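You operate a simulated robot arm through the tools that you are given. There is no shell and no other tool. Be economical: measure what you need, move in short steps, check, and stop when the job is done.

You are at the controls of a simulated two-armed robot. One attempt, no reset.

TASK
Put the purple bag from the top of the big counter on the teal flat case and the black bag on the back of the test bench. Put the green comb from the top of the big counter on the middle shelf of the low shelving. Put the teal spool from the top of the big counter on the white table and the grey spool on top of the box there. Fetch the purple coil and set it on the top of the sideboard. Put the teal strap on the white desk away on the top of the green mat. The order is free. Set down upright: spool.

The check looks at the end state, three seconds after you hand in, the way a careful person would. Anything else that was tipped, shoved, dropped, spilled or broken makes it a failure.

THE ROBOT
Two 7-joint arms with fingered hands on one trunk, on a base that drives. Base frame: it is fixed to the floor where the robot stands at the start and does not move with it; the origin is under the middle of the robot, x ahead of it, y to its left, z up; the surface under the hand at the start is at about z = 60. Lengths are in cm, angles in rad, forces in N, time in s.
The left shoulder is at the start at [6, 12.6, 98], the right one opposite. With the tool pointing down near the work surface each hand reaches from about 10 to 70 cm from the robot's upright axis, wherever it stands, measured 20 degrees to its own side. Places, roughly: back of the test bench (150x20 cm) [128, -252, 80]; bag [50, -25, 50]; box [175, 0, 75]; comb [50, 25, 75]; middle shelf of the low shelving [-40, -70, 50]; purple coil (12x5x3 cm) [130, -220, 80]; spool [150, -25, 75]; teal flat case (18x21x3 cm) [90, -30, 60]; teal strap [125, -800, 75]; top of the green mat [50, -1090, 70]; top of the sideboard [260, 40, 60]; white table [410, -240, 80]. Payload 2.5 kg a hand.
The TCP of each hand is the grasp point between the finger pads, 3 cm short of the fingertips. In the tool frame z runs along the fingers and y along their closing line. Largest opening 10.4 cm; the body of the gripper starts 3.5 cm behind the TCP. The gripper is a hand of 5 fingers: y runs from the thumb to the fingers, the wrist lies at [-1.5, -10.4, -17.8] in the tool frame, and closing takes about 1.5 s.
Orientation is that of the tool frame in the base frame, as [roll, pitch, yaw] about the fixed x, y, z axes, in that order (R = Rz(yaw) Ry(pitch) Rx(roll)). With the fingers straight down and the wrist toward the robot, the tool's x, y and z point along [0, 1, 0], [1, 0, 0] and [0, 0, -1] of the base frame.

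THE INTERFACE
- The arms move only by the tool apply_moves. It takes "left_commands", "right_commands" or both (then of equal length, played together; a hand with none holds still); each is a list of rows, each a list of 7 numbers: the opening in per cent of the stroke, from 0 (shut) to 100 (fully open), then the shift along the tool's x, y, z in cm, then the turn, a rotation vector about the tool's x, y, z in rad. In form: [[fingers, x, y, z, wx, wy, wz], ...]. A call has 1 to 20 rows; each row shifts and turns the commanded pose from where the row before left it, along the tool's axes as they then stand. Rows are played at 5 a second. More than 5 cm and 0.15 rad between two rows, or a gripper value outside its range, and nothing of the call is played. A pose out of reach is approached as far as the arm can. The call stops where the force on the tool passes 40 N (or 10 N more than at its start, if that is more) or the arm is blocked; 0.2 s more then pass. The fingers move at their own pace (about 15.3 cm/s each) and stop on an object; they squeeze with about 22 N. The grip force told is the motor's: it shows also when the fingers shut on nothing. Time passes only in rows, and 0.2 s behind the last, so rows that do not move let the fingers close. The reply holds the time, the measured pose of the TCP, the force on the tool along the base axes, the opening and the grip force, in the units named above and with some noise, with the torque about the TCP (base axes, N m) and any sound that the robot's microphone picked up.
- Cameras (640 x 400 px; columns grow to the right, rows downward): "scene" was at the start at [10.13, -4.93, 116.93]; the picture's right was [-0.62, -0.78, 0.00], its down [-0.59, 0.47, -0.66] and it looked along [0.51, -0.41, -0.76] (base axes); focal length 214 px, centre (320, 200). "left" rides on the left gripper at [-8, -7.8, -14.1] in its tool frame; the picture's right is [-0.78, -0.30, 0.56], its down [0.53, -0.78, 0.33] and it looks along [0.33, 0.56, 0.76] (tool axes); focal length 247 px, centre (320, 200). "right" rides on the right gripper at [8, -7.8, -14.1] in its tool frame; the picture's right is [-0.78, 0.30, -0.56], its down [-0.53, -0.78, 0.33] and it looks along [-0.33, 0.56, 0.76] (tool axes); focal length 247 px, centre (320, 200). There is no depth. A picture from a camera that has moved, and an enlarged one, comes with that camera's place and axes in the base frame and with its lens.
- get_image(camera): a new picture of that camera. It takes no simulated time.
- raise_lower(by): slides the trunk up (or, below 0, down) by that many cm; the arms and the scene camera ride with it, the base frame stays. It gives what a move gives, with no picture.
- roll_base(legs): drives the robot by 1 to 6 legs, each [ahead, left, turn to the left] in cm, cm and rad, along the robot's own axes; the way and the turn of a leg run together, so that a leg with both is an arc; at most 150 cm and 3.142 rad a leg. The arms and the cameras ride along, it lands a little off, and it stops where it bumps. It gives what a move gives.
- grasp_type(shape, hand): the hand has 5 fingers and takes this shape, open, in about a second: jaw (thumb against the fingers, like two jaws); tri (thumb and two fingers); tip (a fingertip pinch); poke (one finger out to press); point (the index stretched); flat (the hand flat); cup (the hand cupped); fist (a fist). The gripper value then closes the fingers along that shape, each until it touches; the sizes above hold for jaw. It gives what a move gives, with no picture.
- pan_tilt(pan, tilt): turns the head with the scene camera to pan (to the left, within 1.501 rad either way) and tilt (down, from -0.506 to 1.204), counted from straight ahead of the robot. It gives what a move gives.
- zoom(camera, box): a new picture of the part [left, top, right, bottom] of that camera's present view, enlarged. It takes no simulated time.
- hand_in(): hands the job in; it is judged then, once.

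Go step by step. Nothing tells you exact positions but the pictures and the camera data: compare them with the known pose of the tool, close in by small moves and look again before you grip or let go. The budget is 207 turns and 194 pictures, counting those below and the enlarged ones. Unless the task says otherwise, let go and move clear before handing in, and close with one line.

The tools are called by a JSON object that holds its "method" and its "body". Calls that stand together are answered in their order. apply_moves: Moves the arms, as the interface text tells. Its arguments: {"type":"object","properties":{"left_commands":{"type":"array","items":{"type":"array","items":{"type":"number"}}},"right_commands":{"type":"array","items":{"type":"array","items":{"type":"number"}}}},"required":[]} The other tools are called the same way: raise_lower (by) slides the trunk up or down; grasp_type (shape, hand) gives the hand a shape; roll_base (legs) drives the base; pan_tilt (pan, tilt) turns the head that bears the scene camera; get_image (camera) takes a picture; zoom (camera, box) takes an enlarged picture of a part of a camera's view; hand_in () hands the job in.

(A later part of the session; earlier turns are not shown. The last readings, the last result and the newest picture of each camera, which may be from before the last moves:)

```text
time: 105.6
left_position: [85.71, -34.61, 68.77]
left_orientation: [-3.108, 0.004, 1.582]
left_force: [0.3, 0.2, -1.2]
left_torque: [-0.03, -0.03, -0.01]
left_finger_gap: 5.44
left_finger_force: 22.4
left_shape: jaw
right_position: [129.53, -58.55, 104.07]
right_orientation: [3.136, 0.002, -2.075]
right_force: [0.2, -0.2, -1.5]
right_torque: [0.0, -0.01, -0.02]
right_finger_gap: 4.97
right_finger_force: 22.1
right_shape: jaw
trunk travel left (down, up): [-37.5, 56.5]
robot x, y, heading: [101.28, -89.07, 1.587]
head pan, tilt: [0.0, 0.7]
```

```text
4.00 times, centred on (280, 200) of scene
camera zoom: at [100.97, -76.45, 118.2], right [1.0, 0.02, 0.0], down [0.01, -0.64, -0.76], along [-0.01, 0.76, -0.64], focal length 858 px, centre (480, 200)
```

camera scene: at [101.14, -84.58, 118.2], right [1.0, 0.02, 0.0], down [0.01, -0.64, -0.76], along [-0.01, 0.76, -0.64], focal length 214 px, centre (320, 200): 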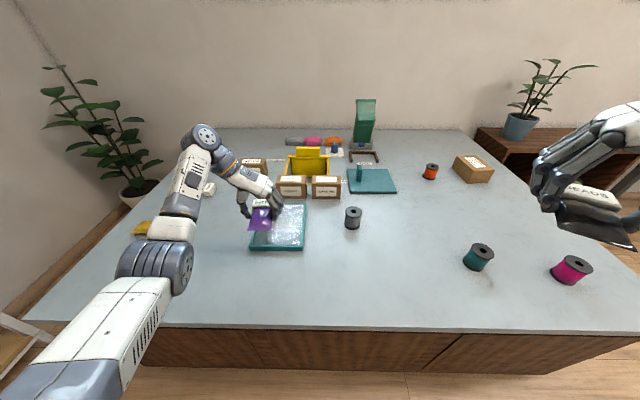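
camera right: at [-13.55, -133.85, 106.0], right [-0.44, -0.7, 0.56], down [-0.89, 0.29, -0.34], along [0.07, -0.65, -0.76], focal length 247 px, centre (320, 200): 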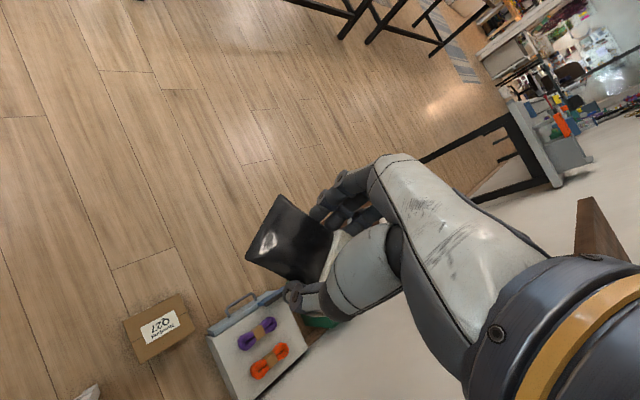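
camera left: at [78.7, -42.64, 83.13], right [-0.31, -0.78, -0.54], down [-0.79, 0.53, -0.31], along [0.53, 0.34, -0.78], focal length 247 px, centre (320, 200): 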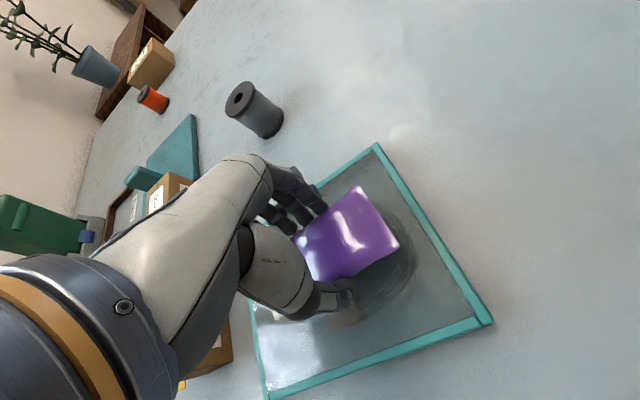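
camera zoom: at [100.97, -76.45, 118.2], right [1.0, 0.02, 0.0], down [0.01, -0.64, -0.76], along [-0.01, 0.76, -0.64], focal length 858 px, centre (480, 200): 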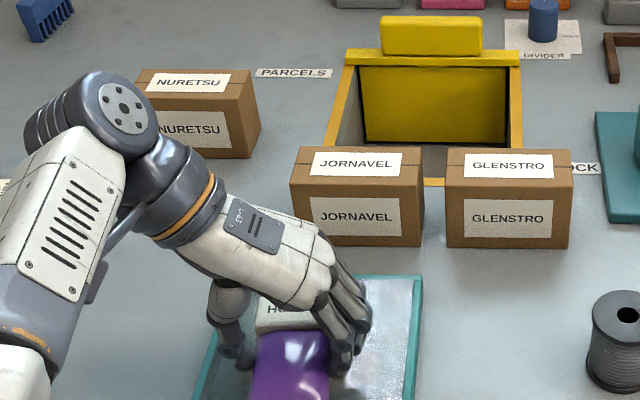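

Centred over the case. I lower gently till contact and release.

{"method": "apply_moves", "body": {"left_commands": [[0, 0, 0, 0.6, 0, 0, 0], [0, 0, 0, 0.5, 0, 0, 0], [0, 0, 0, 0.4, 0, 0, 0], [0, 0, 0, 0, 0, 0, 0]]}}

```text
time: 106.6
left_position: [85.82, -34.32, 67.15]
left_orientation: [-3.107, 0.002, 1.578]
left_force: [0.2, -0.2, -0.8]
left_torque: [-0.01, -0.02, 0.03]
left_finger_gap: 5.41
left_finger_force: 21.9
left_shape: jaw
right_position: [129.51, -58.53, 103.93]
right_orientation: [3.134, 0.001, -2.076]
right_force: [-0.7, -0.5, -1.0]
right_torque: [-0.01, 0.0, -0.01]
right_finger_gap: 4.98
right_finger_force: 22.6
right_shape: jaw
trunk travel left (down, up): [-37.5, 56.5]
robot x, y, heading: [100.78, -88.97, 1.595]
head pan, tilt: [0.0, 0.7]
```

{"method": "apply_moves", "body": {"left_commands": [[0, 0, 0, 0.3, 0, 0, 0], [0, 0, 0, 0.3, 0, 0, 0], [0, 0, 0, 0, 0, 0, 0]]}}

```text
time: 107.4
left_position: [85.9, -34.42, 66.47]
left_orientation: [-3.108, 0.004, 1.58]
left_force: [0.1, 0.2, -0.7]
left_torque: [-0.03, -0.03, 0.0]
left_finger_gap: 5.41
left_finger_force: 22.3
left_shape: jaw
right_position: [129.58, -58.5, 104.02]
right_orientation: [3.136, 0.002, -2.075]
right_force: [0.2, -0.6, -0.9]
right_torque: [0.02, 0.0, 0.04]
right_finger_gap: 4.97
right_finger_force: 22.3
right_shape: jaw
trunk travel left (down, up): [-37.5, 56.5]
robot x, y, heading: [100.83, -88.88, 1.591]
head pan, tilt: [0.0, 0.7]
```

{"method": "apply_moves", "body": {"left_commands": [[0, 0, 0, 0.3, 0, 0, 0], [0, 0, 0, 0.2, 0, 0, 0], [0, 0, 0, 0, 0, 0, 0], [60, 0, 0, 0, 0, 0, 0], [80, 0, 0, 0, 0, 0, 0], [90, 0, 0, 0, 0, 0, 0], [90, 0, 0, -2, 0, 0, 0], [90, 0, 0, -4, 0, 0, 0], [90, 0, 0, -4, 0, 0, 0], [90, 0, 0, -4, 0, 0, 0], [90, 0, 0, 0, 0, 0, 0]]}}

{"method": "get_image", "body": {"camera": "left"}}

```text
time: 109.8
left_position: [86.49, -34.34, 80.42]
left_orientation: [-3.108, 0.004, 1.58]
left_force: [0.7, 0.1, 0.4]
left_torque: [-0.01, 0.0, 0.06]
left_finger_gap: 9.37
left_finger_force: 0.1
left_shape: jaw
right_position: [129.64, -58.58, 104.02]
right_orientation: [3.135, 0.003, -2.075]
right_force: [0.5, -0.6, -0.8]
right_torque: [-0.04, -0.02, 0.01]
right_finger_gap: 4.98
right_finger_force: 21.5
right_shape: jaw
trunk travel left (down, up): [-37.5, 56.5]
robot x, y, heading: [100.87, -88.62, 1.586]
head pan, tilt: [0.0, 0.7]
```

```text
135 pictures are left
camera left: at [79.28, -42.47, 94.79], right [-0.31, -0.78, -0.54], down [-0.79, 0.53, -0.31], along [0.53, 0.34, -0.78], focal length 247 px, centre (320, 200)
```

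left: 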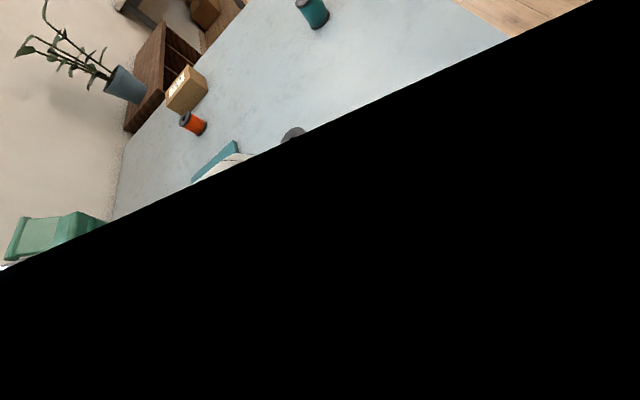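

The left camera glitches here; I raise the hand, rotate it back to standard, and look with the head camera.

{"method": "apply_moves", "body": {"left_commands": [[100, 0, 0, -4, 0, 0, 0], [100, 0, 0, -4, 0, 0, 0], [100, -3, 0, 0, 0, 0, -0.145], [100, -3, 0, 0, 0, 0, -0.145], [100, 0, 0, 0, 0, 0, -0.145], [100, 0, 0, 0, 0, 0, -0.145], [100, 0, 0, 0, 0, 0, -0.145], [100, 0, 0, 0, 0, 0, -0.145], [100, 0, 0, 0, 0, 0, -0.145], [100, 0, 0, 0, 0, 0, -0.145], [100, 0, 0, 0, 0, 0, -0.145], [100, 0, 0, 0, 0, 0, -0.145], [100, 0, 0, 0, 0, 0, -0.12], [100, 0, 0, 0, 0, 0, 0]]}}

{"method": "get_image", "body": {"camera": "scene"}}

```text
time: 112.8
left_position: [87.01, -40.31, 87.96]
left_orientation: [-3.138, -0.034, -3.131]
left_force: [0.5, 0.2, -0.7]
left_torque: [0.0, 0.02, -0.02]
left_finger_gap: 10.36
left_finger_force: 0.0
left_shape: jaw
right_position: [129.58, -58.61, 104.11]
right_orientation: [3.135, 0.002, -2.076]
right_force: [0.4, -0.2, 0.0]
right_torque: [0.01, 0.0, -0.01]
right_finger_gap: 5.0
right_finger_force: 22.2
right_shape: jaw
trunk travel left (down, up): [-37.5, 56.5]
robot x, y, heading: [100.89, -88.64, 1.59]
head pan, tilt: [0.0, 0.7]
```

```text
134 pictures are left
camera scene: at [100.97, -76.46, 118.2], right [1.0, 0.02, 0.0], down [0.01, -0.64, -0.76], along [-0.01, 0.76, -0.64], focal length 214 px, centre (320, 200)
```

scene: 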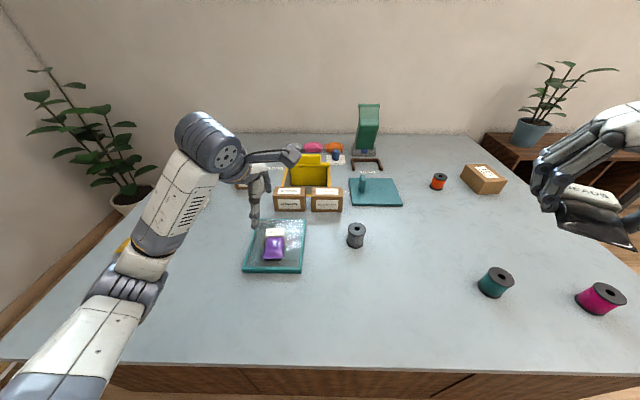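

Purple bag lies on the case. Next the grey spool at about (112.5,−29): I shift the base right and move the left hand over it.

{"method": "roll_base", "body": {"legs": [[0, -20, 0]]}}

{"method": "apply_moves", "body": {"left_commands": [[100, -1.7, 4, 1.5, 0, -0.017, 0], [100, -1.7, 4, 1.5, 0, -0.017, 0], [100, -1.6, 3, 1.5, 0, 0, 0], [100, 0, 0, 0, 0, 0, 0]]}}

{"method": "get_image", "body": {"camera": "left"}}

{"method": "get_image", "body": {"camera": "scene"}}

```text
time: 114.3
left_position: [106.31, -40.03, 87.97]
left_orientation: [-3.139, -0.034, -3.131]
left_force: [-0.6, -0.2, -0.3]
left_torque: [0.02, 0.0, 0.0]
left_finger_gap: 10.38
left_finger_force: 0.1
left_shape: jaw
right_position: [148.82, -58.27, 104.14]
right_orientation: [3.134, 0.003, -2.076]
right_force: [0.2, 0.5, -2.7]
right_torque: [-0.01, 0.03, -0.02]
right_finger_gap: 5.0
right_finger_force: 22.4
right_shape: jaw
trunk travel left (down, up): [-37.5, 56.5]
robot x, y, heading: [120.54, -88.81, 1.586]
head pan, tilt: [0.0, 0.7]
```

```text
time: 115.3
left_position: [111.22, -28.98, 83.04]
left_orientation: [-3.139, -0.002, -3.134]
left_force: [-1.1, -0.6, 0.2]
left_torque: [0.0, 0.0, -0.01]
left_finger_gap: 10.39
left_finger_force: 0.0
left_shape: jaw
right_position: [148.81, -58.12, 104.04]
right_orientation: [3.134, 0.005, -2.075]
right_force: [0.0, 0.1, -1.4]
right_torque: [0.0, 0.03, -0.02]
right_finger_gap: 4.98
right_finger_force: 22.2
right_shape: jaw
trunk travel left (down, up): [-37.5, 56.5]
robot x, y, heading: [119.94, -88.33, 1.593]
head pan, tilt: [0.0, 0.7]
```

```text
133 pictures are left
camera left: at [119.41, -36.66, 97.15], right [0.78, -0.29, -0.56], down [-0.53, -0.78, -0.33], along [-0.34, 0.55, -0.76], focal length 247 px, centre (320, 200)
```

left: 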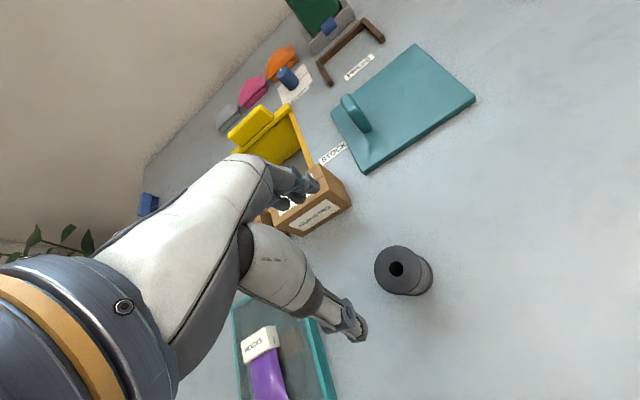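

```text
132 pictures are left
camera scene: at [120.21, -76.11, 118.2], right [1.0, 0.02, 0.0], down [0.01, -0.64, -0.76], along [-0.01, 0.76, -0.64], focal length 214 px, centre (320, 200)
```

scene: 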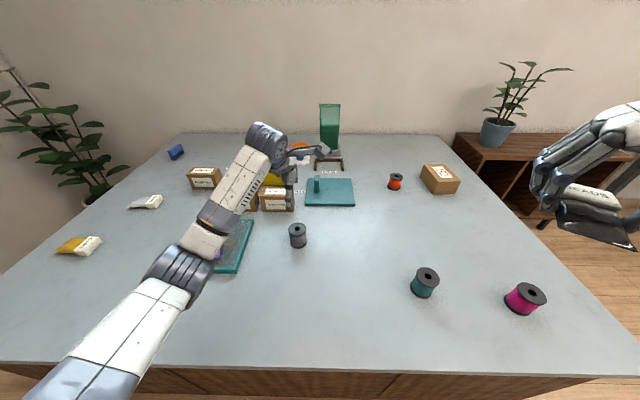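

Spool centre ≈(111.9,−29.8), about 6 cm tall. Descend around it.

{"method": "apply_moves", "body": {"left_commands": [[100, -0.7, -0.8, 3, 0, 0, 0], [100, 0, 0, 4, 0, 0, 0], [100, 0, 0, 4, 0, 0, 0], [100, 0, 0, 0, 0, 0, 0]]}}

{"method": "get_image", "body": {"camera": "left"}}

```text
time: 116.3
left_position: [112.15, -29.8, 72.2]
left_orientation: [-3.137, 0.002, -3.133]
left_force: [-0.1, 0.5, 0.0]
left_torque: [0.03, 0.01, -0.03]
left_finger_gap: 10.37
left_finger_force: 0.1
left_shape: jaw
right_position: [148.82, -58.18, 103.88]
right_orientation: [3.136, 0.003, -2.075]
right_force: [-0.4, 0.1, -0.8]
right_torque: [-0.04, 0.02, -0.01]
right_finger_gap: 4.99
right_finger_force: 22.1
right_shape: jaw
trunk travel left (down, up): [-37.5, 56.5]
robot x, y, heading: [120.57, -88.03, 1.588]
head pan, tilt: [0.0, 0.7]
```

```text
131 pictures are left
camera left: at [120.29, -37.45, 86.35], right [0.78, -0.29, -0.55], down [-0.53, -0.78, -0.33], along [-0.34, 0.55, -0.76], focal length 247 px, centre (320, 200)
```

left: 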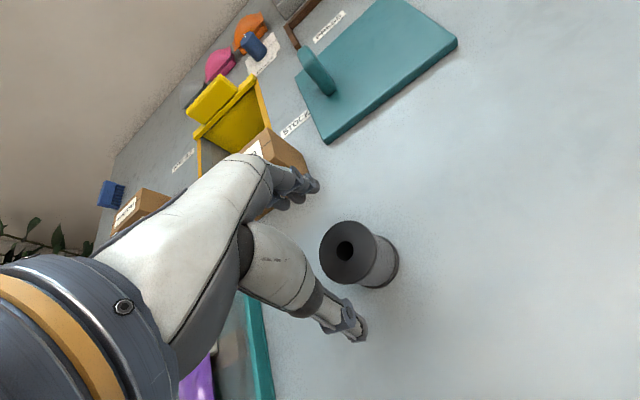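

{"method": "apply_moves", "body": {"left_commands": [[100, 0.4, 0.2, 3, 0, 0, 0], [100, 0, 0, 3, 0, 0, 0], [100, 0, 0, 2, 0, 0, 0], [100, 0, 0, 0, 0, 0, 0], [0, 0, 0, 0, 0, 0, 0], [0, 0, 0, 0, 0, 0, 0], [0, 0, 0, 0, 0, 0, 0], [0, 0, 0, 0, 0, 0, 0], [0, 0, 0, 0, 0, 0, 0], [0, 0, 0, 0, 0, 0, 0], [0, 0, 0, 0, 0, 0, 0], [0, 0, 0, 0, 0, 0, 0]]}}

{"method": "get_image", "body": {"camera": "left"}}

```text
time: 118.9
left_position: [111.35, -29.7, 64.33]
left_orientation: [-3.14, 0.001, -3.135]
left_force: [-0.5, 0.7, 0.0]
left_torque: [0.0, 0.0, -0.02]
left_finger_gap: 4.78
left_finger_force: 21.9
left_shape: jaw
right_position: [148.78, -58.09, 103.98]
right_orientation: [3.135, 0.004, -2.076]
right_force: [-0.1, -0.2, -1.0]
right_torque: [0.04, 0.04, 0.0]
right_finger_gap: 5.0
right_finger_force: 22.1
right_shape: jaw
trunk travel left (down, up): [-37.5, 56.5]
robot x, y, heading: [120.53, -88.75, 1.59]
head pan, tilt: [0.0, 0.7]
```

```text
130 pictures are left
camera left: at [119.52, -37.41, 78.5], right [0.78, -0.29, -0.55], down [-0.53, -0.78, -0.33], along [-0.34, 0.55, -0.76], focal length 247 px, centre (320, 200)
```

left: 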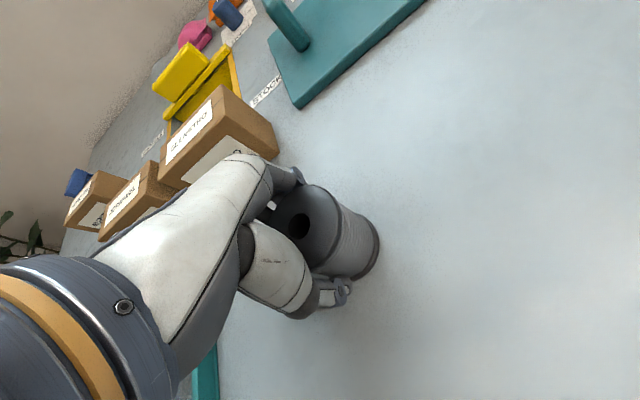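

Spool held (gap 4.8). Lift it, raise the trunk for the higher bench, and drive back toward the test bench.

{"method": "apply_moves", "body": {"left_commands": [[0, 0, 0, -4, 0, 0, 0], [0, 0, 0, -4, 0, 0, 0], [0, 0, 0, -4, 0, 0, 0], [0, 0, 0, -4, 0, 0, 0], [0, 0, 0, -4, 0, 0, 0], [0, 0, -3, -3, 0, 0, 0], [0, 0, -3, -2, 0, 0, 0], [0, 0, -3, 0, 0, 0, 0], [0, 0, 0, 0, 0, 0, 0]]}}

{"method": "raise_lower", "body": {"by": 18}}

{"method": "roll_base", "body": {"legs": [[-20, 40, 0], [-50, 0, 0]]}}

{"method": "pan_tilt", "body": {"pan": -1.45, "tilt": 0.6}}

{"method": "get_image", "body": {"camera": "scene"}}

```text
time: 120.9
left_position: [111.58, -38.48, 89.64]
left_orientation: [-3.138, 0.001, -3.133]
left_force: [-0.4, -0.2, -1.3]
left_torque: [0.01, 0.0, 0.0]
left_finger_gap: 4.76
left_finger_force: 21.9
left_shape: jaw
right_position: [148.9, -58.17, 104.07]
right_orientation: [3.135, 0.004, -2.074]
right_force: [0.4, -0.5, -1.1]
right_torque: [-0.01, -0.01, 0.0]
right_finger_gap: 4.99
right_finger_force: 22.2
right_shape: jaw
trunk travel left (down, up): [-37.5, 56.5]
robot x, y, heading: [120.29, -88.48, 1.588]
head pan, tilt: [0.0, 0.7]
```

```text
time: 122.9
left_position: [111.55, -38.51, 107.53]
left_orientation: [-3.138, 0.002, -3.134]
left_force: [-0.1, -0.3, -1.2]
left_torque: [0.03, -0.01, 0.0]
left_finger_gap: 4.76
left_finger_force: 22.0
left_shape: jaw
right_position: [148.74, -58.28, 121.94]
right_orientation: [3.134, 0.003, -2.073]
right_force: [-0.3, -0.1, -0.3]
right_torque: [-0.01, 0.0, 0.0]
right_finger_gap: 5.01
right_finger_force: 22.0
right_shape: jaw
trunk travel left (down, up): [-55.5, 38.5]
robot x, y, heading: [120.49, -88.35, 1.59]
head pan, tilt: [0.0, 0.7]
```

```text
time: 128.2
left_position: [71.75, -109.5, 107.72]
left_orientation: [-3.138, 0.0, -3.118]
left_force: [0.7, -0.9, -1.2]
left_torque: [0.02, 0.01, 0.02]
left_finger_gap: 4.74
left_finger_force: 21.5
left_shape: jaw
right_position: [109.26, -128.68, 122.01]
right_orientation: [3.134, 0.003, -2.061]
right_force: [0.5, -0.4, -0.5]
right_torque: [0.02, 0.02, 0.01]
right_finger_gap: 4.99
right_finger_force: 22.2
right_shape: jaw
trunk travel left (down, up): [-55.5, 38.5]
robot x, y, heading: [81.22, -159.17, 1.604]
head pan, tilt: [0.0, 0.7]
```

```text
time: 129.8
left_position: [71.77, -109.42, 107.58]
left_orientation: [-3.138, 0.001, -3.118]
left_force: [-0.3, -0.1, -0.4]
left_torque: [0.01, -0.01, -0.01]
left_finger_gap: 4.75
left_finger_force: 21.4
left_shape: jaw
right_position: [109.29, -128.71, 121.92]
right_orientation: [3.133, 0.002, -2.062]
right_force: [1.1, -0.4, -0.9]
right_torque: [-0.01, 0.02, 0.0]
right_finger_gap: 4.99
right_finger_force: 22.3
right_shape: jaw
trunk travel left (down, up): [-55.5, 38.5]
robot x, y, heading: [81.5, -159.44, 1.609]
head pan, tilt: [-1.45, 0.6]
```

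```text
129 pictures are left
camera scene: at [89.95, -154.12, 137.07], right [0.15, -0.99, 0.0], down [-0.56, -0.09, -0.83], along [0.82, 0.13, -0.56], focal length 214 px, centre (320, 200)
```

scene: 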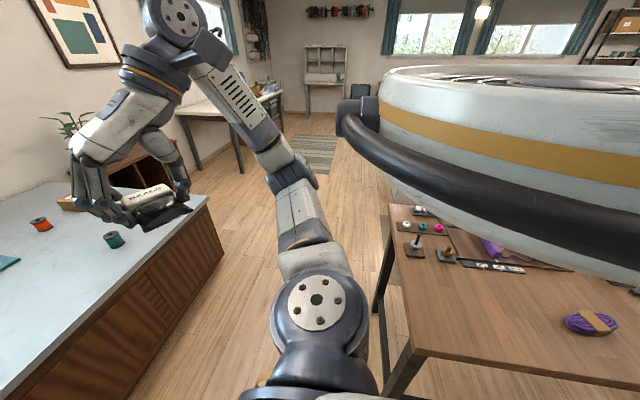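

The coil lies at about (127,−216). I go on back and turn to face the bench.

{"method": "roll_base", "body": {"legs": [[-48, 3, 0], [0, 0, -1.6]]}}

{"method": "pan_tilt", "body": {"pan": -0.1, "tilt": 0.75}}

{"method": "get_image", "body": {"camera": "scene"}}

```text
time: 136.5
left_position: [130.07, -199.49, 107.62]
left_orientation: [-3.139, 0.001, 1.555]
left_force: [-0.3, -0.4, -1.4]
left_torque: [0.0, 0.01, -0.04]
left_finger_gap: 4.68
left_finger_force: 21.5
left_shape: jaw
right_position: [109.44, -236.21, 122.1]
right_orientation: [3.134, 0.003, 2.614]
right_force: [-0.2, 0.1, -0.7]
right_torque: [0.0, -0.02, 0.01]
right_finger_gap: 4.99
right_finger_force: 22.4
right_shape: jaw
trunk travel left (down, up): [-55.5, 38.5]
robot x, y, heading: [79.99, -206.7, -0.008]
head pan, tilt: [-1.45, 0.6]
```

```text
time: 138.0
left_position: [129.99, -199.51, 107.53]
left_orientation: [-3.14, 0.001, 1.555]
left_force: [0.1, 0.3, -0.2]
left_torque: [-0.01, -0.01, 0.01]
left_finger_gap: 4.69
left_finger_force: 21.7
left_shape: jaw
right_position: [109.44, -236.32, 122.05]
right_orientation: [3.135, 0.002, 2.614]
right_force: [0.4, 0.1, -0.4]
right_torque: [-0.01, -0.03, 0.0]
right_finger_gap: 5.01
right_finger_force: 21.7
right_shape: jaw
trunk travel left (down, up): [-55.5, 38.5]
robot x, y, heading: [79.9, -207.18, -0.003]
head pan, tilt: [-0.099, 0.75]
```

```text
128 pictures are left
camera scene: at [92.03, -208.13, 135.78], right [-0.1, -0.99, 0.0], down [-0.68, 0.07, -0.73], along [0.73, -0.08, -0.68], focal length 214 px, centre (320, 200)
```

scene: 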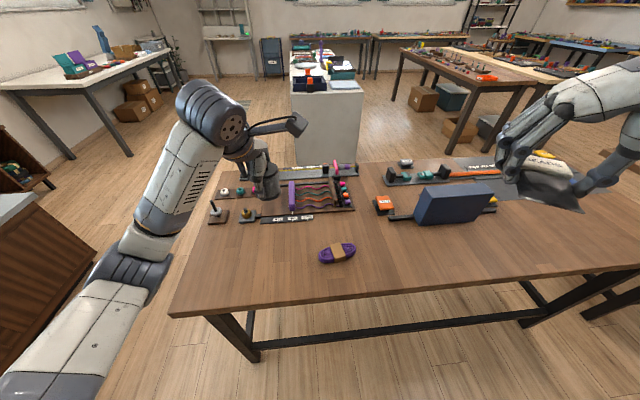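

Free strip in front of the blue box; I'll set the black bag at about (126,−238). Coil at (127,−217).

{"method": "apply_moves", "body": {"right_commands": [[0, -1.69, 0.77, 3.5, 0, 0, 0], [0, -1.69, 0.77, 3.5, 0, 0, 0], [0, -1.69, 0.77, 3.5, 0, 0, 0], [0, -1.69, 0.77, 3.5, 0, 0, 0], [0, -1.69, 0.77, 3.5, 0, 0, 0], [0, -1.69, 0.77, 3.5, 0, 0, 0], [0, -1.69, 0.77, 3.5, 0, 0, 0], [0, -1.69, 0.77, 3.5, 0, 0, 0], [0, -1.69, 0.77, 3.5, 0, 0, 0], [0, 0, 0, 0, 0, 0, 0]]}}

{"method": "get_image", "body": {"camera": "right"}}

{"method": "get_image", "body": {"camera": "scene"}}

```text
time: 140.2
left_position: [130.18, -199.54, 107.62]
left_orientation: [-3.138, 0.002, 1.554]
left_force: [0.2, 0.0, -0.5]
left_torque: [0.03, 0.0, 0.03]
left_finger_gap: 4.73
left_finger_force: 21.5
left_shape: jaw
right_position: [126.34, -237.67, 90.88]
right_orientation: [3.138, 0.003, 2.613]
right_force: [-0.2, 0.6, -0.3]
right_torque: [-0.01, 0.01, 0.03]
right_finger_gap: 4.98
right_finger_force: 22.4
right_shape: jaw
trunk travel left (down, up): [-55.5, 38.5]
robot x, y, heading: [79.77, -207.22, -0.008]
head pan, tilt: [-0.099, 0.75]
```

```text
127 pictures are left
camera right: at [115.47, -240.51, 104.81], right [0.82, -0.14, 0.56], down [0.07, -0.94, -0.34], along [0.57, 0.32, -0.76], focal length 247 px, centre (320, 200)
```

right: 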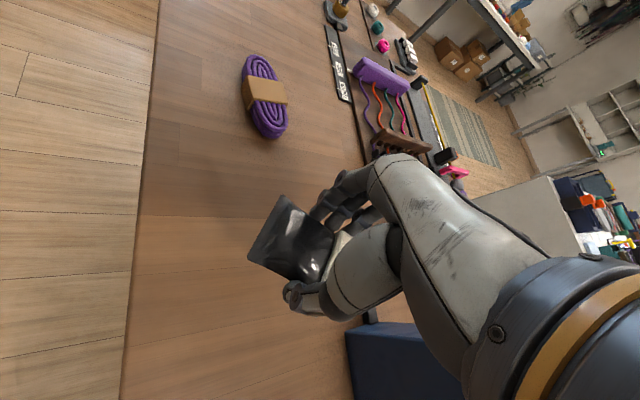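

```text
126 pictures are left
camera scene: at [92.02, -208.12, 135.78], right [-0.1, -0.99, 0.0], down [-0.68, 0.07, -0.73], along [0.73, -0.08, -0.68], focal length 214 px, centre (320, 200)
```

scene: 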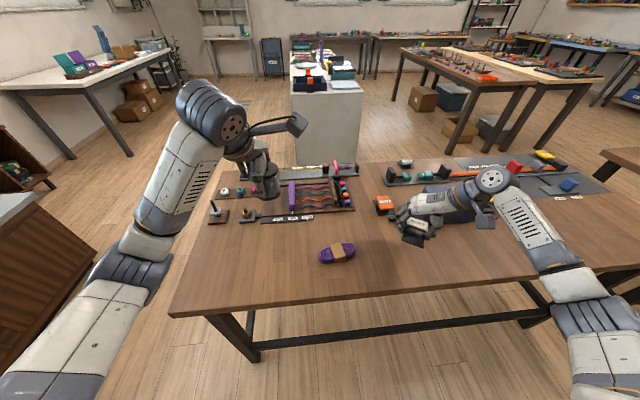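

{"method": "apply_moves", "body": {"right_commands": [[0, 2.3, 0.4, 2, 0, 0, 0], [0, 0, 0, 2.5, 0, 0, 0], [0, 0, 0, 1, 0, 0, 0], [0, 0, 0, 0.5, 0, 0, 0], [0, 0, 0, 0, 0, 0, 0]]}}

{"method": "get_image", "body": {"camera": "right"}}

```text
time: 141.4
left_position: [129.97, -199.44, 107.56]
left_orientation: [-3.137, 0.002, 1.554]
left_force: [-0.4, 0.2, -0.6]
left_torque: [-0.01, -0.03, 0.01]
left_finger_gap: 4.69
left_finger_force: 21.6
left_shape: jaw
right_position: [124.41, -236.33, 84.8]
right_orientation: [3.138, 0.002, 2.616]
right_force: [-0.2, 0.7, -1.3]
right_torque: [-0.01, -0.02, 0.01]
right_finger_gap: 5.01
right_finger_force: 22.1
right_shape: jaw
trunk travel left (down, up): [-55.5, 38.5]
robot x, y, heading: [79.76, -207.44, -0.009]
head pan, tilt: [-0.099, 0.75]
```

```text
125 pictures are left
camera right: at [113.57, -239.16, 98.74], right [0.82, -0.14, 0.56], down [0.07, -0.94, -0.34], along [0.57, 0.32, -0.76], focal length 247 px, centre (320, 200)
```

right: 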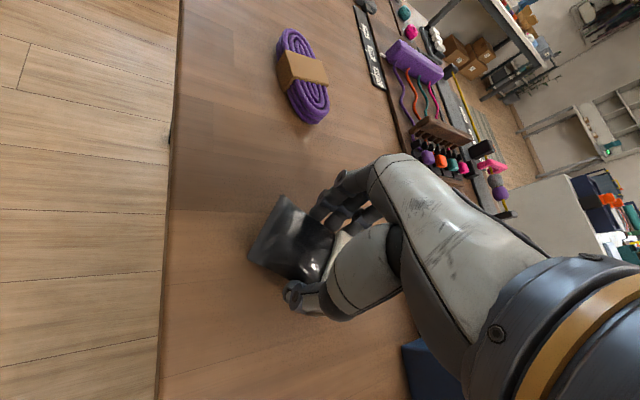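

{"method": "apply_moves", "body": {"right_commands": [[0, 0, 0, 0.4, 0, 0, 0], [0, 0, 0, 0.3, 0, 0, 0], [0, 0, 0, 0.3, 0, 0, 0], [0, 0, 0, 0, 0, 0, 0]]}}

{"method": "zoom", "body": {"camera": "scene", "box": [340, 170, 500, 270]}}

```text
time: 142.4
left_position: [130.02, -199.37, 107.62]
left_orientation: [-3.138, 0.0, 1.555]
left_force: [0.1, -0.3, -0.5]
left_torque: [0.03, -0.01, 0.0]
left_finger_gap: 4.7
left_finger_force: 21.6
left_shape: jaw
right_position: [124.52, -236.27, 83.8]
right_orientation: [3.135, 0.003, 2.614]
right_force: [0.0, -0.1, 0.6]
right_torque: [-0.08, -0.03, 0.0]
right_finger_gap: 5.0
right_finger_force: 22.2
right_shape: jaw
trunk travel left (down, up): [-55.5, 38.5]
robot x, y, heading: [79.62, -207.16, -0.002]
head pan, tilt: [-0.099, 0.75]
```

```text
4.00 times, centred on (420, 220) of scene
camera zoom: at [92.02, -208.11, 135.78], right [-0.1, -0.99, 0.0], down [-0.68, 0.07, -0.73], along [0.73, -0.08, -0.68], focal length 858 px, centre (-80, 120)
```

zoom: 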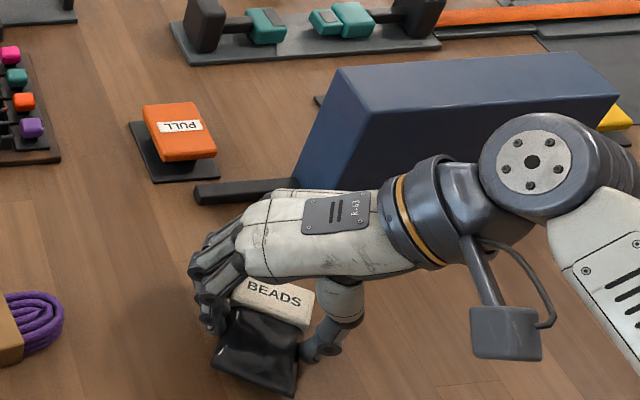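

Contact. Release and rise.

{"method": "apply_moves", "body": {"right_commands": [[60, 0, 0, 0, 0, 0, 0], [75, 0, 0, 0, 0, 0, 0], [75, 0, 0, 0, 0, 0, 0], [75, 0, 0, -2, 0, 0, 0], [75, 0, 0, -3, 0, 0, 0], [75, 0, 0, -4, 0, 0, 0], [75, 0, 0, -4, 0, 0, 0], [75, 0, 0, 0, 0, 0, 0]]}}

{"method": "get_image", "body": {"camera": "right"}}

```text
time: 144.2
left_position: [130.05, -199.41, 107.54]
left_orientation: [-3.138, 0.002, 1.554]
left_force: [0.2, -0.4, -0.6]
left_torque: [0.0, -0.01, 0.03]
left_finger_gap: 4.71
left_finger_force: 22.3
left_shape: jaw
right_position: [124.51, -236.04, 96.88]
right_orientation: [3.134, 0.002, 2.616]
right_force: [0.4, -0.6, -0.5]
right_torque: [0.06, -0.02, 0.01]
right_finger_gap: 7.75
right_finger_force: 0.1
right_shape: jaw
trunk travel left (down, up): [-55.5, 38.5]
robot x, y, heading: [79.86, -207.05, -0.001]
head pan, tilt: [-0.099, 0.75]
```

```text
123 pictures are left
camera right: at [113.54, -238.97, 110.88], right [0.82, -0.14, 0.56], down [0.07, -0.94, -0.34], along [0.57, 0.32, -0.76], focal length 247 px, centre (320, 200)
```

right: 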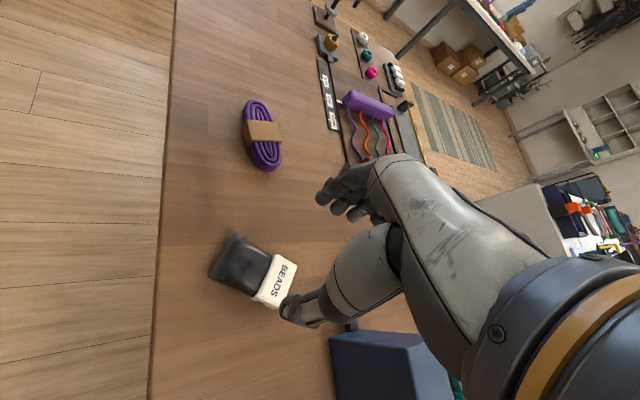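

Black bag is down. Now the coil, centre ≈(126.4,−217.4): I shift the left hand away and bring the right over it, rotated across the coil.

{"method": "apply_moves", "body": {"right_commands": [[75, 0, 0, 0, 0, 0, 0], [100, 1.54, 3.4, 0, 0, 0, 0], [100, 1.54, 3.4, 0, 0, 0, 0], [100, 1.54, 3.4, 0, 0, 0, 0], [100, 1.54, 3.4, 0, 0, 0, 0], [100, 1.54, 3.4, 0, 0, 0, 0], [100, 0, 0, 0, 0, 0, 0.132], [100, 0, 0, 0, 0, 0, 0.132], [100, 0, 0, 0, 0, 0, 0.132], [100, 0, 0, 0, 0, 0, 0.132], [100, 0, 0, 0, 0, 0, 0.132], [100, 0, 0, 0, 0, 0, 0.132], [100, 0, 0, 0, 0, 0, 0.132], [100, 0, 0, 0, 0, 0, 0]], "left_commands": [[0, 3, 0, 0, 0, 0, 0], [0, 3, 0, 0, 0, 0, 0], [0, 3, 0, 0, 0, 0, 0], [0, 3, 0, 0, 0, 0, 0], [0, 3, 0, 0, 0, 0, 0], [0, 0, 0, 0, 0, 0, 0], [0, 0, 0, 0, 0, 0, 0], [0, 0, 0, 0, 0, 0, 0], [0, 0, 0, 0, 0, 0, 0], [0, 0, 0, 0, 0, 0, 0], [0, 0, 0, 0, 0, 0, 0], [0, 0, 0, 0, 0, 0, 0], [0, 0, 0, 0, 0, 0, 0], [0, 0, 0, 0, 0, 0, 0]]}}

{"method": "get_image", "body": {"camera": "right"}}

{"method": "get_image", "body": {"camera": "left"}}

```text
time: 147.2
left_position: [130.25, -184.25, 107.47]
left_orientation: [-3.138, 0.002, 1.555]
left_force: [-0.6, 0.1, -0.4]
left_torque: [0.01, -0.01, -0.02]
left_finger_gap: 4.7
left_finger_force: 22.4
left_shape: jaw
right_position: [126.27, -217.74, 96.62]
right_orientation: [3.136, -0.002, 1.692]
right_force: [-0.2, 0.4, 0.2]
right_torque: [0.0, 0.0, 0.02]
right_finger_gap: 10.37
right_finger_force: 0.1
right_shape: jaw
trunk travel left (down, up): [-55.5, 38.5]
robot x, y, heading: [79.89, -207.07, -0.008]
head pan, tilt: [-0.099, 0.75]
```

```text
122 pictures are left
camera right: at [117.53, -210.84, 110.65], right [0.38, -0.74, 0.56], down [-0.71, -0.62, -0.34], along [0.6, -0.26, -0.76], focal length 247 px, centre (320, 200)
```

right: 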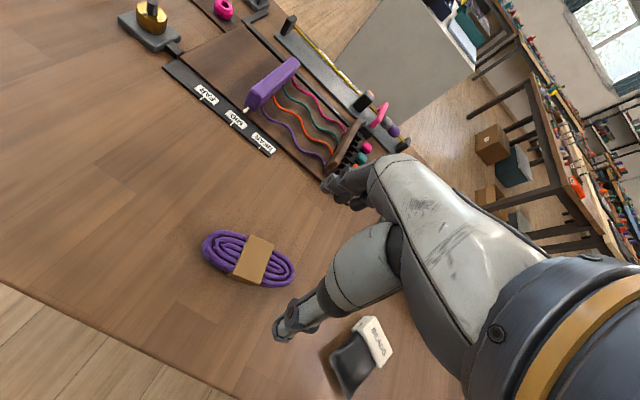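

```text
121 pictures are left
camera left: at [122.6, -192.19, 121.71], right [-0.31, -0.77, -0.55], down [-0.77, 0.55, -0.33], along [0.56, 0.32, -0.76], focal length 247 px, centre (320, 200)
```

left: 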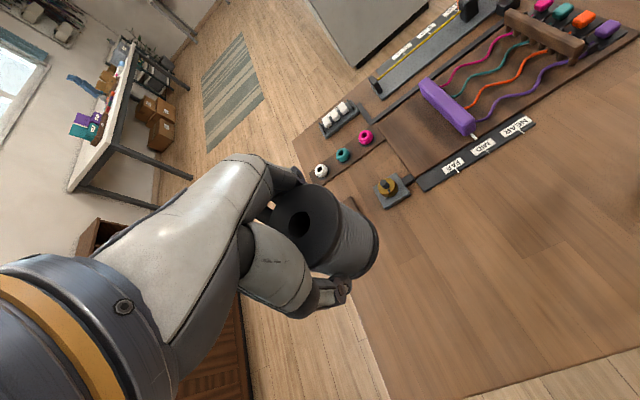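

{"method": "apply_moves", "body": {"right_commands": [[100, 0.8, 0.9, 3, 0, 0, -0.1], [100, 0, 0, 4, 0, 0, 0], [100, 0, 0, 4, 0, 0, 0], [100, 0, 0, 2.1, 0, 0, 0], [100, 0, 0, 0, 0, 0, 0], [0, 0, 0, 0, 0, 0, 0], [0, 0, 0, 0, 0, 0, 0], [0, 0, 0, 0, 0, 0, 0], [0, 0, 0, 0, 0, 0, 0], [0, 0, 0, 0, 0, 0, 0], [0, 0, 0, 0, 0, 0, 0], [0, 0, 0, 0, 0, 0, 0], [0, 0, 0, 0, 0, 0, 0]]}}

{"method": "get_image", "body": {"camera": "right"}}

```text
time: 150.0
left_position: [130.24, -184.21, 107.48]
left_orientation: [-3.138, 0.001, 1.554]
left_force: [-0.4, 0.0, -0.8]
left_torque: [0.01, 0.0, -0.02]
left_finger_gap: 4.69
left_finger_force: 21.8
left_shape: jaw
right_position: [127.23, -216.68, 83.4]
right_orientation: [3.137, -0.003, 1.791]
right_force: [0.4, 0.1, -0.3]
right_torque: [-0.02, -0.02, -0.02]
right_finger_gap: 4.44
right_finger_force: 21.8
right_shape: jaw
trunk travel left (down, up): [-55.5, 38.5]
robot x, y, heading: [79.54, -206.77, -0.002]
head pan, tilt: [-0.099, 0.75]
```

```text
120 pictures are left
camera right: at [117.79, -210.73, 97.51], right [0.46, -0.69, 0.56], down [-0.64, -0.69, -0.34], along [0.62, -0.2, -0.76], focal length 247 px, centre (320, 200)
```

right: 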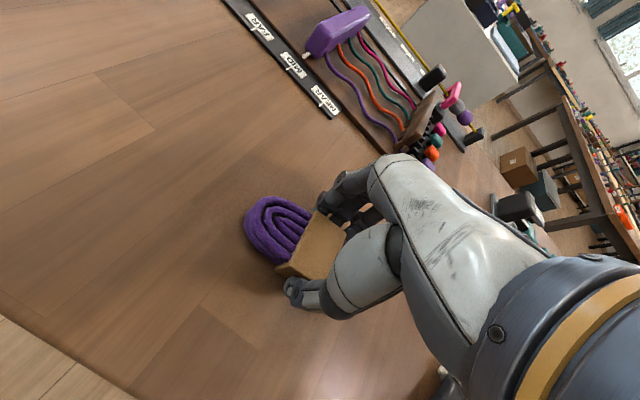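

Coil held. Lift, then drive left and along the corridor to the counter's far end.

{"method": "apply_moves", "body": {"right_commands": [[0, 0, 0, -4, 0, 0, 0], [0, 0, 0, -4, 0, 0, 0], [0, 0, 0, -4, 0, 0, 0], [0, 0, 0, -4, 0, 0, 0], [0, 0, 0, -4, 0, 0, 0], [0, 0, -3, 0, 0, 0, 0], [0, 0, -4, 0, 0, 0, 0], [0, 0, -4, 0, 0, 0, 0], [0, 0, 0, 0, 0, 0, 0]]}}

{"method": "roll_base", "body": {"legs": [[-4, 88, 0], [80, 0, 0]]}}

{"method": "pan_tilt", "body": {"pan": 0.3, "tilt": 0.5}}

{"method": "get_image", "body": {"camera": "scene"}}

```text
time: 152.0
left_position: [130.24, -184.28, 107.62]
left_orientation: [-3.138, 0.002, 1.554]
left_force: [0.1, -0.1, -1.3]
left_torque: [0.01, 0.03, 0.03]
left_finger_gap: 4.72
left_finger_force: 21.7
left_shape: jaw
right_position: [116.04, -219.18, 103.43]
right_orientation: [3.136, -0.004, 1.79]
right_force: [0.2, 0.0, -1.6]
right_torque: [-0.01, -0.01, 0.0]
right_finger_gap: 4.45
right_finger_force: 21.5
right_shape: jaw
trunk travel left (down, up): [-55.5, 38.5]
robot x, y, heading: [79.5, -207.2, -0.003]
head pan, tilt: [-0.099, 0.75]
```

```text
time: 160.6
left_position: [205.32, -95.45, 107.49]
left_orientation: [-3.138, 0.001, 1.547]
left_force: [0.7, -1.2, -0.4]
left_torque: [0.01, 0.02, -0.04]
left_finger_gap: 4.7
left_finger_force: 22.1
left_shape: jaw
right_position: [190.9, -130.37, 103.46]
right_orientation: [3.136, -0.004, 1.782]
right_force: [-0.1, -0.3, -1.7]
right_torque: [-0.01, 0.0, 0.01]
right_finger_gap: 4.41
right_finger_force: 22.2
right_shape: jaw
trunk travel left (down, up): [-55.5, 38.5]
robot x, y, heading: [154.41, -117.39, -0.013]
head pan, tilt: [-0.099, 0.75]
```

```text
time: 161.5
left_position: [205.33, -95.5, 107.56]
left_orientation: [-3.137, 0.003, 1.545]
left_force: [0.3, 0.1, -1.4]
left_torque: [0.02, -0.01, -0.04]
left_finger_gap: 4.71
left_finger_force: 21.9
left_shape: jaw
right_position: [190.84, -130.26, 103.49]
right_orientation: [3.135, -0.003, 1.783]
right_force: [1.1, 0.2, -2.1]
right_torque: [0.01, 0.02, -0.01]
right_finger_gap: 4.41
right_finger_force: 22.9
right_shape: jaw
trunk travel left (down, up): [-55.5, 38.5]
robot x, y, heading: [154.59, -117.8, -0.016]
head pan, tilt: [0.3, 0.499]
```

```text
119 pictures are left
camera scene: at [167.34, -115.57, 137.97], right [0.28, -0.96, 0.0], down [-0.46, -0.14, -0.88], along [0.84, 0.25, -0.48], focal length 214 px, centre (320, 200)
```

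scene: 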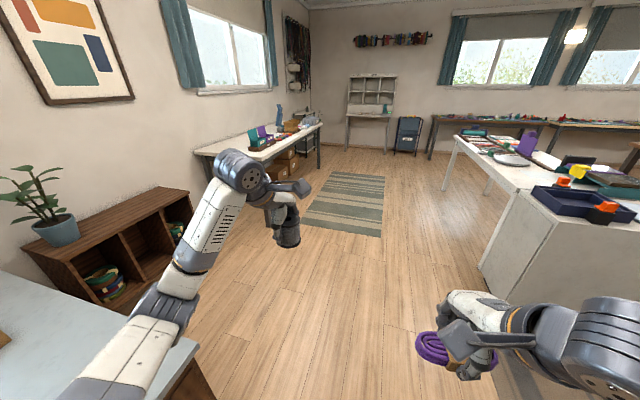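

I see the sideboard beyond the counter's far end (near x≈193). I drive past the end, turn, and approach the box with the left hand.

{"method": "roll_base", "body": {"legs": [[69, 0, 0], [0, 0, 2.25]]}}

{"method": "pan_tilt", "body": {"pan": 0, "tilt": 0.7}}

{"method": "get_image", "body": {"camera": "scene"}}

```text
time: 170.7
left_position: [173.52, -95.87, 107.46]
left_orientation: [-3.138, 0.002, -2.462]
left_force: [-0.3, -0.7, -0.2]
left_torque: [0.01, 0.01, -0.02]
left_finger_gap: 4.64
left_finger_force: 22.1
left_shape: jaw
right_position: [209.45, -84.23, 103.55]
right_orientation: [3.135, -0.004, -2.227]
right_force: [0.3, -0.1, -2.2]
right_torque: [-0.01, 0.03, 0.02]
right_finger_gap: 4.35
right_finger_force: 22.6
right_shape: jaw
trunk travel left (down, up): [-55.5, 38.5]
robot x, y, heading: [223.67, -119.82, 2.257]
head pan, tilt: [0.3, 0.499]
```

```text
time: 171.5
left_position: [173.43, -95.87, 107.53]
left_orientation: [-3.138, 0.003, -2.462]
left_force: [-0.9, -1.1, -1.0]
left_torque: [0.01, 0.0, 0.0]
left_finger_gap: 4.64
left_finger_force: 21.9
left_shape: jaw
right_position: [209.42, -84.28, 103.54]
right_orientation: [3.136, -0.002, -2.228]
right_force: [0.4, -0.2, -1.6]
right_torque: [-0.01, -0.01, 0.01]
right_finger_gap: 4.38
right_finger_force: 21.8
right_shape: jaw
trunk travel left (down, up): [-55.5, 38.5]
robot x, y, heading: [223.69, -120.3, 2.263]
head pan, tilt: [0.0, 0.7]
```

```text
118 pictures are left
camera scene: at [215.53, -110.45, 136.21], right [0.77, 0.64, 0.0], down [0.41, -0.5, -0.77], along [-0.49, 0.59, -0.64], focal length 214 px, centre (320, 200)
```

scene: 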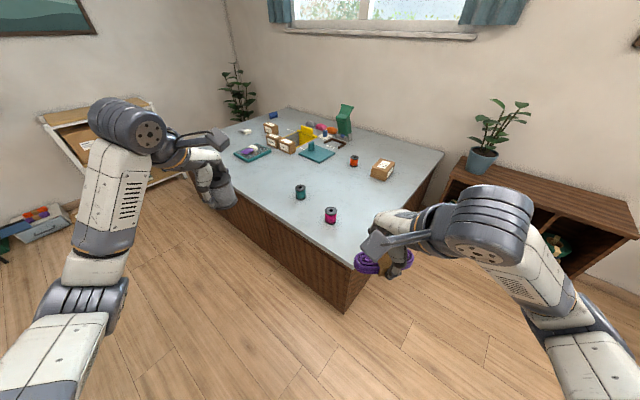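

Clear path. I drive sideways-forward to (223,−35).

{"method": "roll_base", "body": {"legs": [[65.8, -54, 0]]}}

{"method": "get_image", "body": {"camera": "scene"}}

{"method": "get_image", "body": {"camera": "left"}}

```text
time: 176.0
left_position: [172.87, -11.73, 107.56]
left_orientation: [-3.138, 0.002, -2.446]
left_force: [-0.4, 0.5, -1.2]
left_torque: [-0.02, -0.01, -0.03]
left_finger_gap: 4.65
left_finger_force: 22.0
left_shape: jaw
right_position: [208.68, 0.41, 103.51]
right_orientation: [3.135, -0.005, -2.211]
right_force: [0.5, 0.8, -1.6]
right_torque: [-0.02, 0.02, 0.01]
right_finger_gap: 4.43
right_finger_force: 22.6
right_shape: jaw
trunk travel left (down, up): [-55.5, 38.5]
robot x, y, heading: [222.92, -35.71, 2.277]
head pan, tilt: [0.0, 0.7]
```

```text
117 pictures are left
camera scene: at [215.09, -25.68, 136.2], right [0.76, 0.65, 0.0], down [0.42, -0.49, -0.76], along [-0.5, 0.58, -0.64], focal length 214 px, centre (320, 200)
```

scene: 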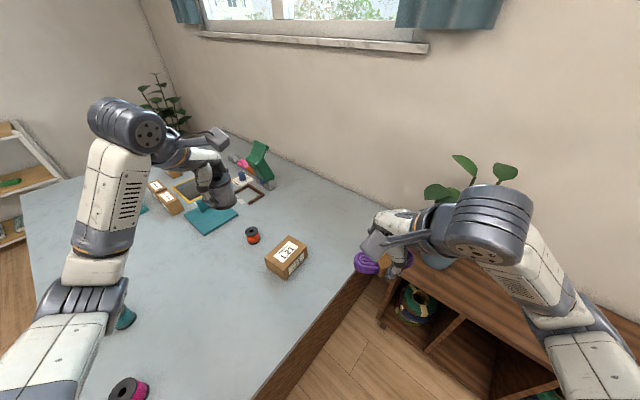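

```text
116 pictures are left
camera left: at [184.05, -12.6, 121.7], right [0.79, 0.27, -0.55], down [0.09, -0.94, -0.33], along [-0.61, 0.21, -0.76], focal length 247 px, centre (320, 200)
```

left: 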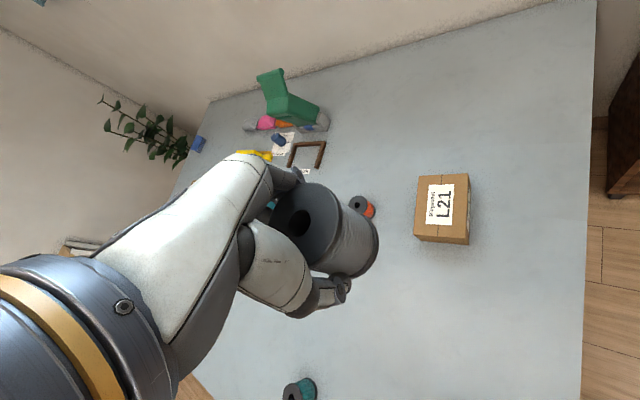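

The box top centre is at about (172.8,4.3,68.4). I move the spool over it.

{"method": "apply_moves", "body": {"left_commands": [[0, -1.7, 2.07, 3.9, 0, 0, 0], [0, -1.7, 2.07, 3.9, 0, 0, 0], [0, -1.7, 2.07, 3.9, 0, 0, 0], [0, -1.7, 2.07, 3.9, 0, 0, 0], [0, -1.7, 2.07, 3.9, 0, 0, 0], [0, -1.7, 2.07, 3.9, 0, 0, 0], [0, 0, 0, 3, 0, 0, 0], [0, 0, 0, 0, 0, 0, 0]]}}

{"method": "get_image", "body": {"camera": "left"}}

{"method": "zoom", "body": {"camera": "scene", "box": [200, 180, 360, 280]}}

```text
time: 177.8
left_position: [172.69, 4.32, 80.78]
left_orientation: [-3.138, 0.001, -2.447]
left_force: [0.8, 0.0, -0.7]
left_torque: [-0.02, -0.01, -0.01]
left_finger_gap: 4.64
left_finger_force: 22.0
left_shape: jaw
right_position: [208.59, 0.38, 103.51]
right_orientation: [3.134, -0.004, -2.211]
right_force: [0.2, 0.2, -1.7]
right_torque: [0.0, -0.02, 0.02]
right_finger_gap: 4.4
right_finger_force: 21.9
right_shape: jaw
trunk travel left (down, up): [-55.5, 38.5]
robot x, y, heading: [223.4, -35.03, 2.279]
head pan, tilt: [0.0, 0.7]
```

```text
115 pictures are left
camera left: at [183.83, 3.46, 95.01], right [0.79, 0.27, -0.55], down [0.09, -0.94, -0.33], along [-0.61, 0.21, -0.76], focal length 247 px, centre (320, 200)
```

left: 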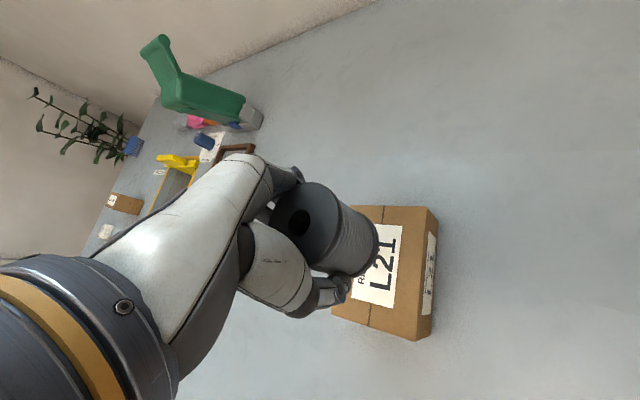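

```text
4.00 times, centred on (280, 230) of scene
camera zoom: at [215.09, -25.7, 136.2], right [0.76, 0.65, 0.0], down [0.42, -0.49, -0.76], along [-0.5, 0.58, -0.64], focal length 858 px, centre (480, 80)
```

zoom: 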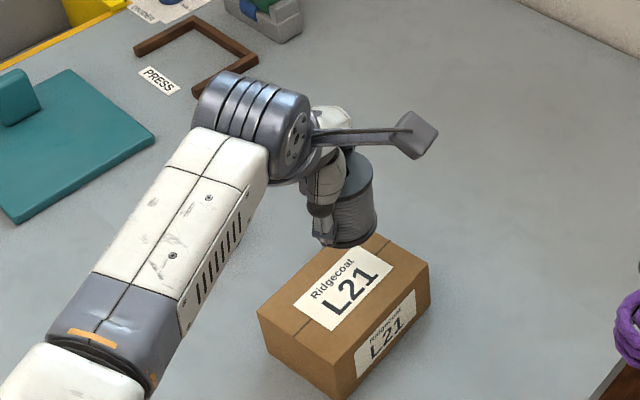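

Well centred. I lower until contact.

{"method": "apply_moves", "body": {"left_commands": [[0, 0, -0.5, 3, 0, 0, 0], [0, 0, 0, 2.5, 0, 0, 0], [0, 0, 0, 1, 0, 0, 0], [0, 0, 0, 0.5, 0, 0, 0], [0, 0, 0, 0, 0, 0, 0]]}}

{"method": "zoom", "body": {"camera": "scene", "box": [200, 180, 360, 280]}}

```text
time: 179.0
left_position: [173.2, 3.74, 73.96]
left_orientation: [-3.137, 0.0, -2.449]
left_force: [0.2, -0.3, -1.0]
left_torque: [-0.01, 0.01, -0.02]
left_finger_gap: 4.6
left_finger_force: 22.1
left_shape: jaw
right_position: [208.6, 0.2, 103.5]
right_orientation: [3.134, -0.003, -2.212]
right_force: [-0.1, -0.1, -1.4]
right_torque: [0.0, 0.01, 0.04]
right_finger_gap: 4.39
right_finger_force: 22.3
right_shape: jaw
trunk travel left (down, up): [-55.5, 38.5]
robot x, y, heading: [222.91, -35.04, 2.278]
head pan, tilt: [0.0, 0.7]
```

```text
4.00 times, centred on (280, 230) of scene
camera zoom: at [215.09, -25.7, 136.2], right [0.76, 0.65, 0.0], down [0.42, -0.49, -0.76], along [-0.5, 0.58, -0.64], focal length 858 px, centre (480, 80)
```

zoom: 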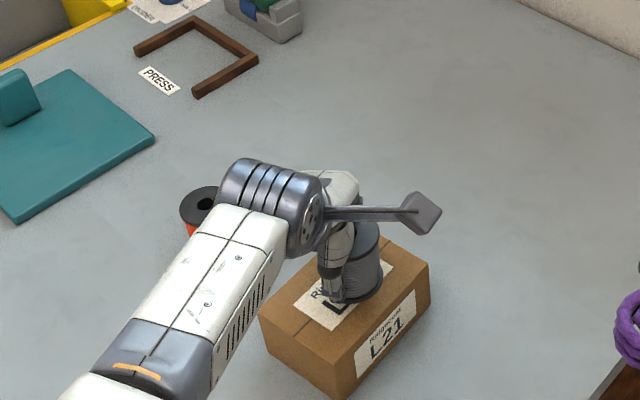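

{"method": "apply_moves", "body": {"left_commands": [[0, 0, 0, 0.3, 0, 0, 0], [0, 0, 0, 0.3, 0, 0, 0], [0, 0, 0, 0.3, 0, 0, 0], [0, 0, 0, 0.2, 0, 0, 0], [0, 0, 0, 0, 0, 0, 0]]}}

```text
time: 180.2
left_position: [173.05, 3.87, 72.87]
left_orientation: [-3.139, 0.001, -2.447]
left_force: [0.0, -0.1, -0.3]
left_torque: [0.0, 0.0, -0.04]
left_finger_gap: 4.63
left_finger_force: 21.9
left_shape: jaw
right_position: [208.51, 0.32, 103.36]
right_orientation: [3.137, -0.004, -2.212]
right_force: [-0.4, -0.1, -1.6]
right_torque: [-0.01, -0.01, 0.0]
right_finger_gap: 4.38
right_finger_force: 21.9
right_shape: jaw
trunk travel left (down, up): [-55.5, 38.5]
robot x, y, heading: [223.06, -35.34, 2.268]
head pan, tilt: [0.0, 0.7]
```

{"method": "apply_moves", "body": {"left_commands": [[0, 0, 0, 0.2, 0, 0, 0], [0, 0, 0, 0.2, 0, 0, 0], [0, 0, 0, 0, 0, 0, 0]]}}

{"method": "zoom", "body": {"camera": "scene", "box": [250, 220, 330, 270]}}

```text
time: 181.0
left_position: [173.22, 3.81, 72.76]
left_orientation: [-3.139, 0.0, -2.447]
left_force: [-0.1, 0.4, -1.4]
left_torque: [-0.02, 0.0, 0.0]
left_finger_gap: 4.6
left_finger_force: 21.8
left_shape: jaw
right_position: [208.58, 0.34, 103.41]
right_orientation: [3.135, -0.005, -2.212]
right_force: [0.3, 0.1, -1.6]
right_torque: [-0.02, 0.0, -0.03]
right_finger_gap: 4.36
right_finger_force: 22.0
right_shape: jaw
trunk travel left (down, up): [-55.5, 38.5]
robot x, y, heading: [223.65, -35.06, 2.276]
head pan, tilt: [0.0, 0.7]
```

```text
8.00 times, centred on (290, 245) of scene
camera zoom: at [215.09, -25.7, 136.2], right [0.76, 0.65, 0.0], down [0.42, -0.49, -0.76], along [-0.5, 0.58, -0.64], focal length 1716 px, centre (560, -160)
```

zoom: 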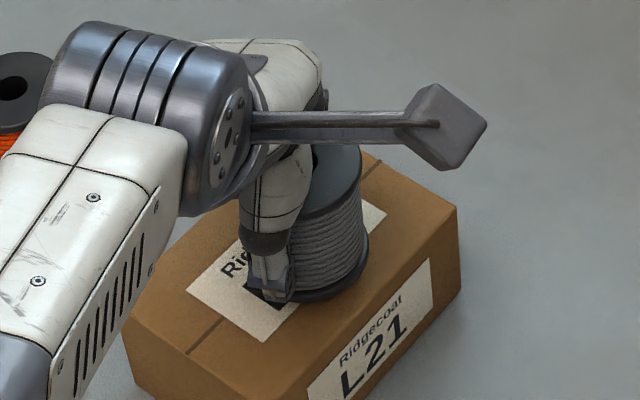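

{"method": "apply_moves", "body": {"left_commands": [[0, 0, 0, 0.25, 0, 0, 0], [0, 0, 0, 0.25, 0, 0, 0], [0, 0, 0, 0, 0, 0, 0]]}}

```text
time: 181.8
left_position: [173.14, 3.9, 72.03]
left_orientation: [-3.139, 0.002, -2.446]
left_force: [0.5, -1.1, -1.0]
left_torque: [0.0, -0.04, -0.02]
left_finger_gap: 4.62
left_finger_force: 21.9
left_shape: jaw
right_position: [208.72, 0.35, 103.46]
right_orientation: [3.135, -0.001, -2.211]
right_force: [-0.1, 0.2, -1.1]
right_torque: [0.02, -0.02, 0.01]
right_finger_gap: 4.39
right_finger_force: 22.1
right_shape: jaw
trunk travel left (down, up): [-55.5, 38.5]
robot x, y, heading: [223.05, -34.96, 2.275]
head pan, tilt: [0.0, 0.7]
```

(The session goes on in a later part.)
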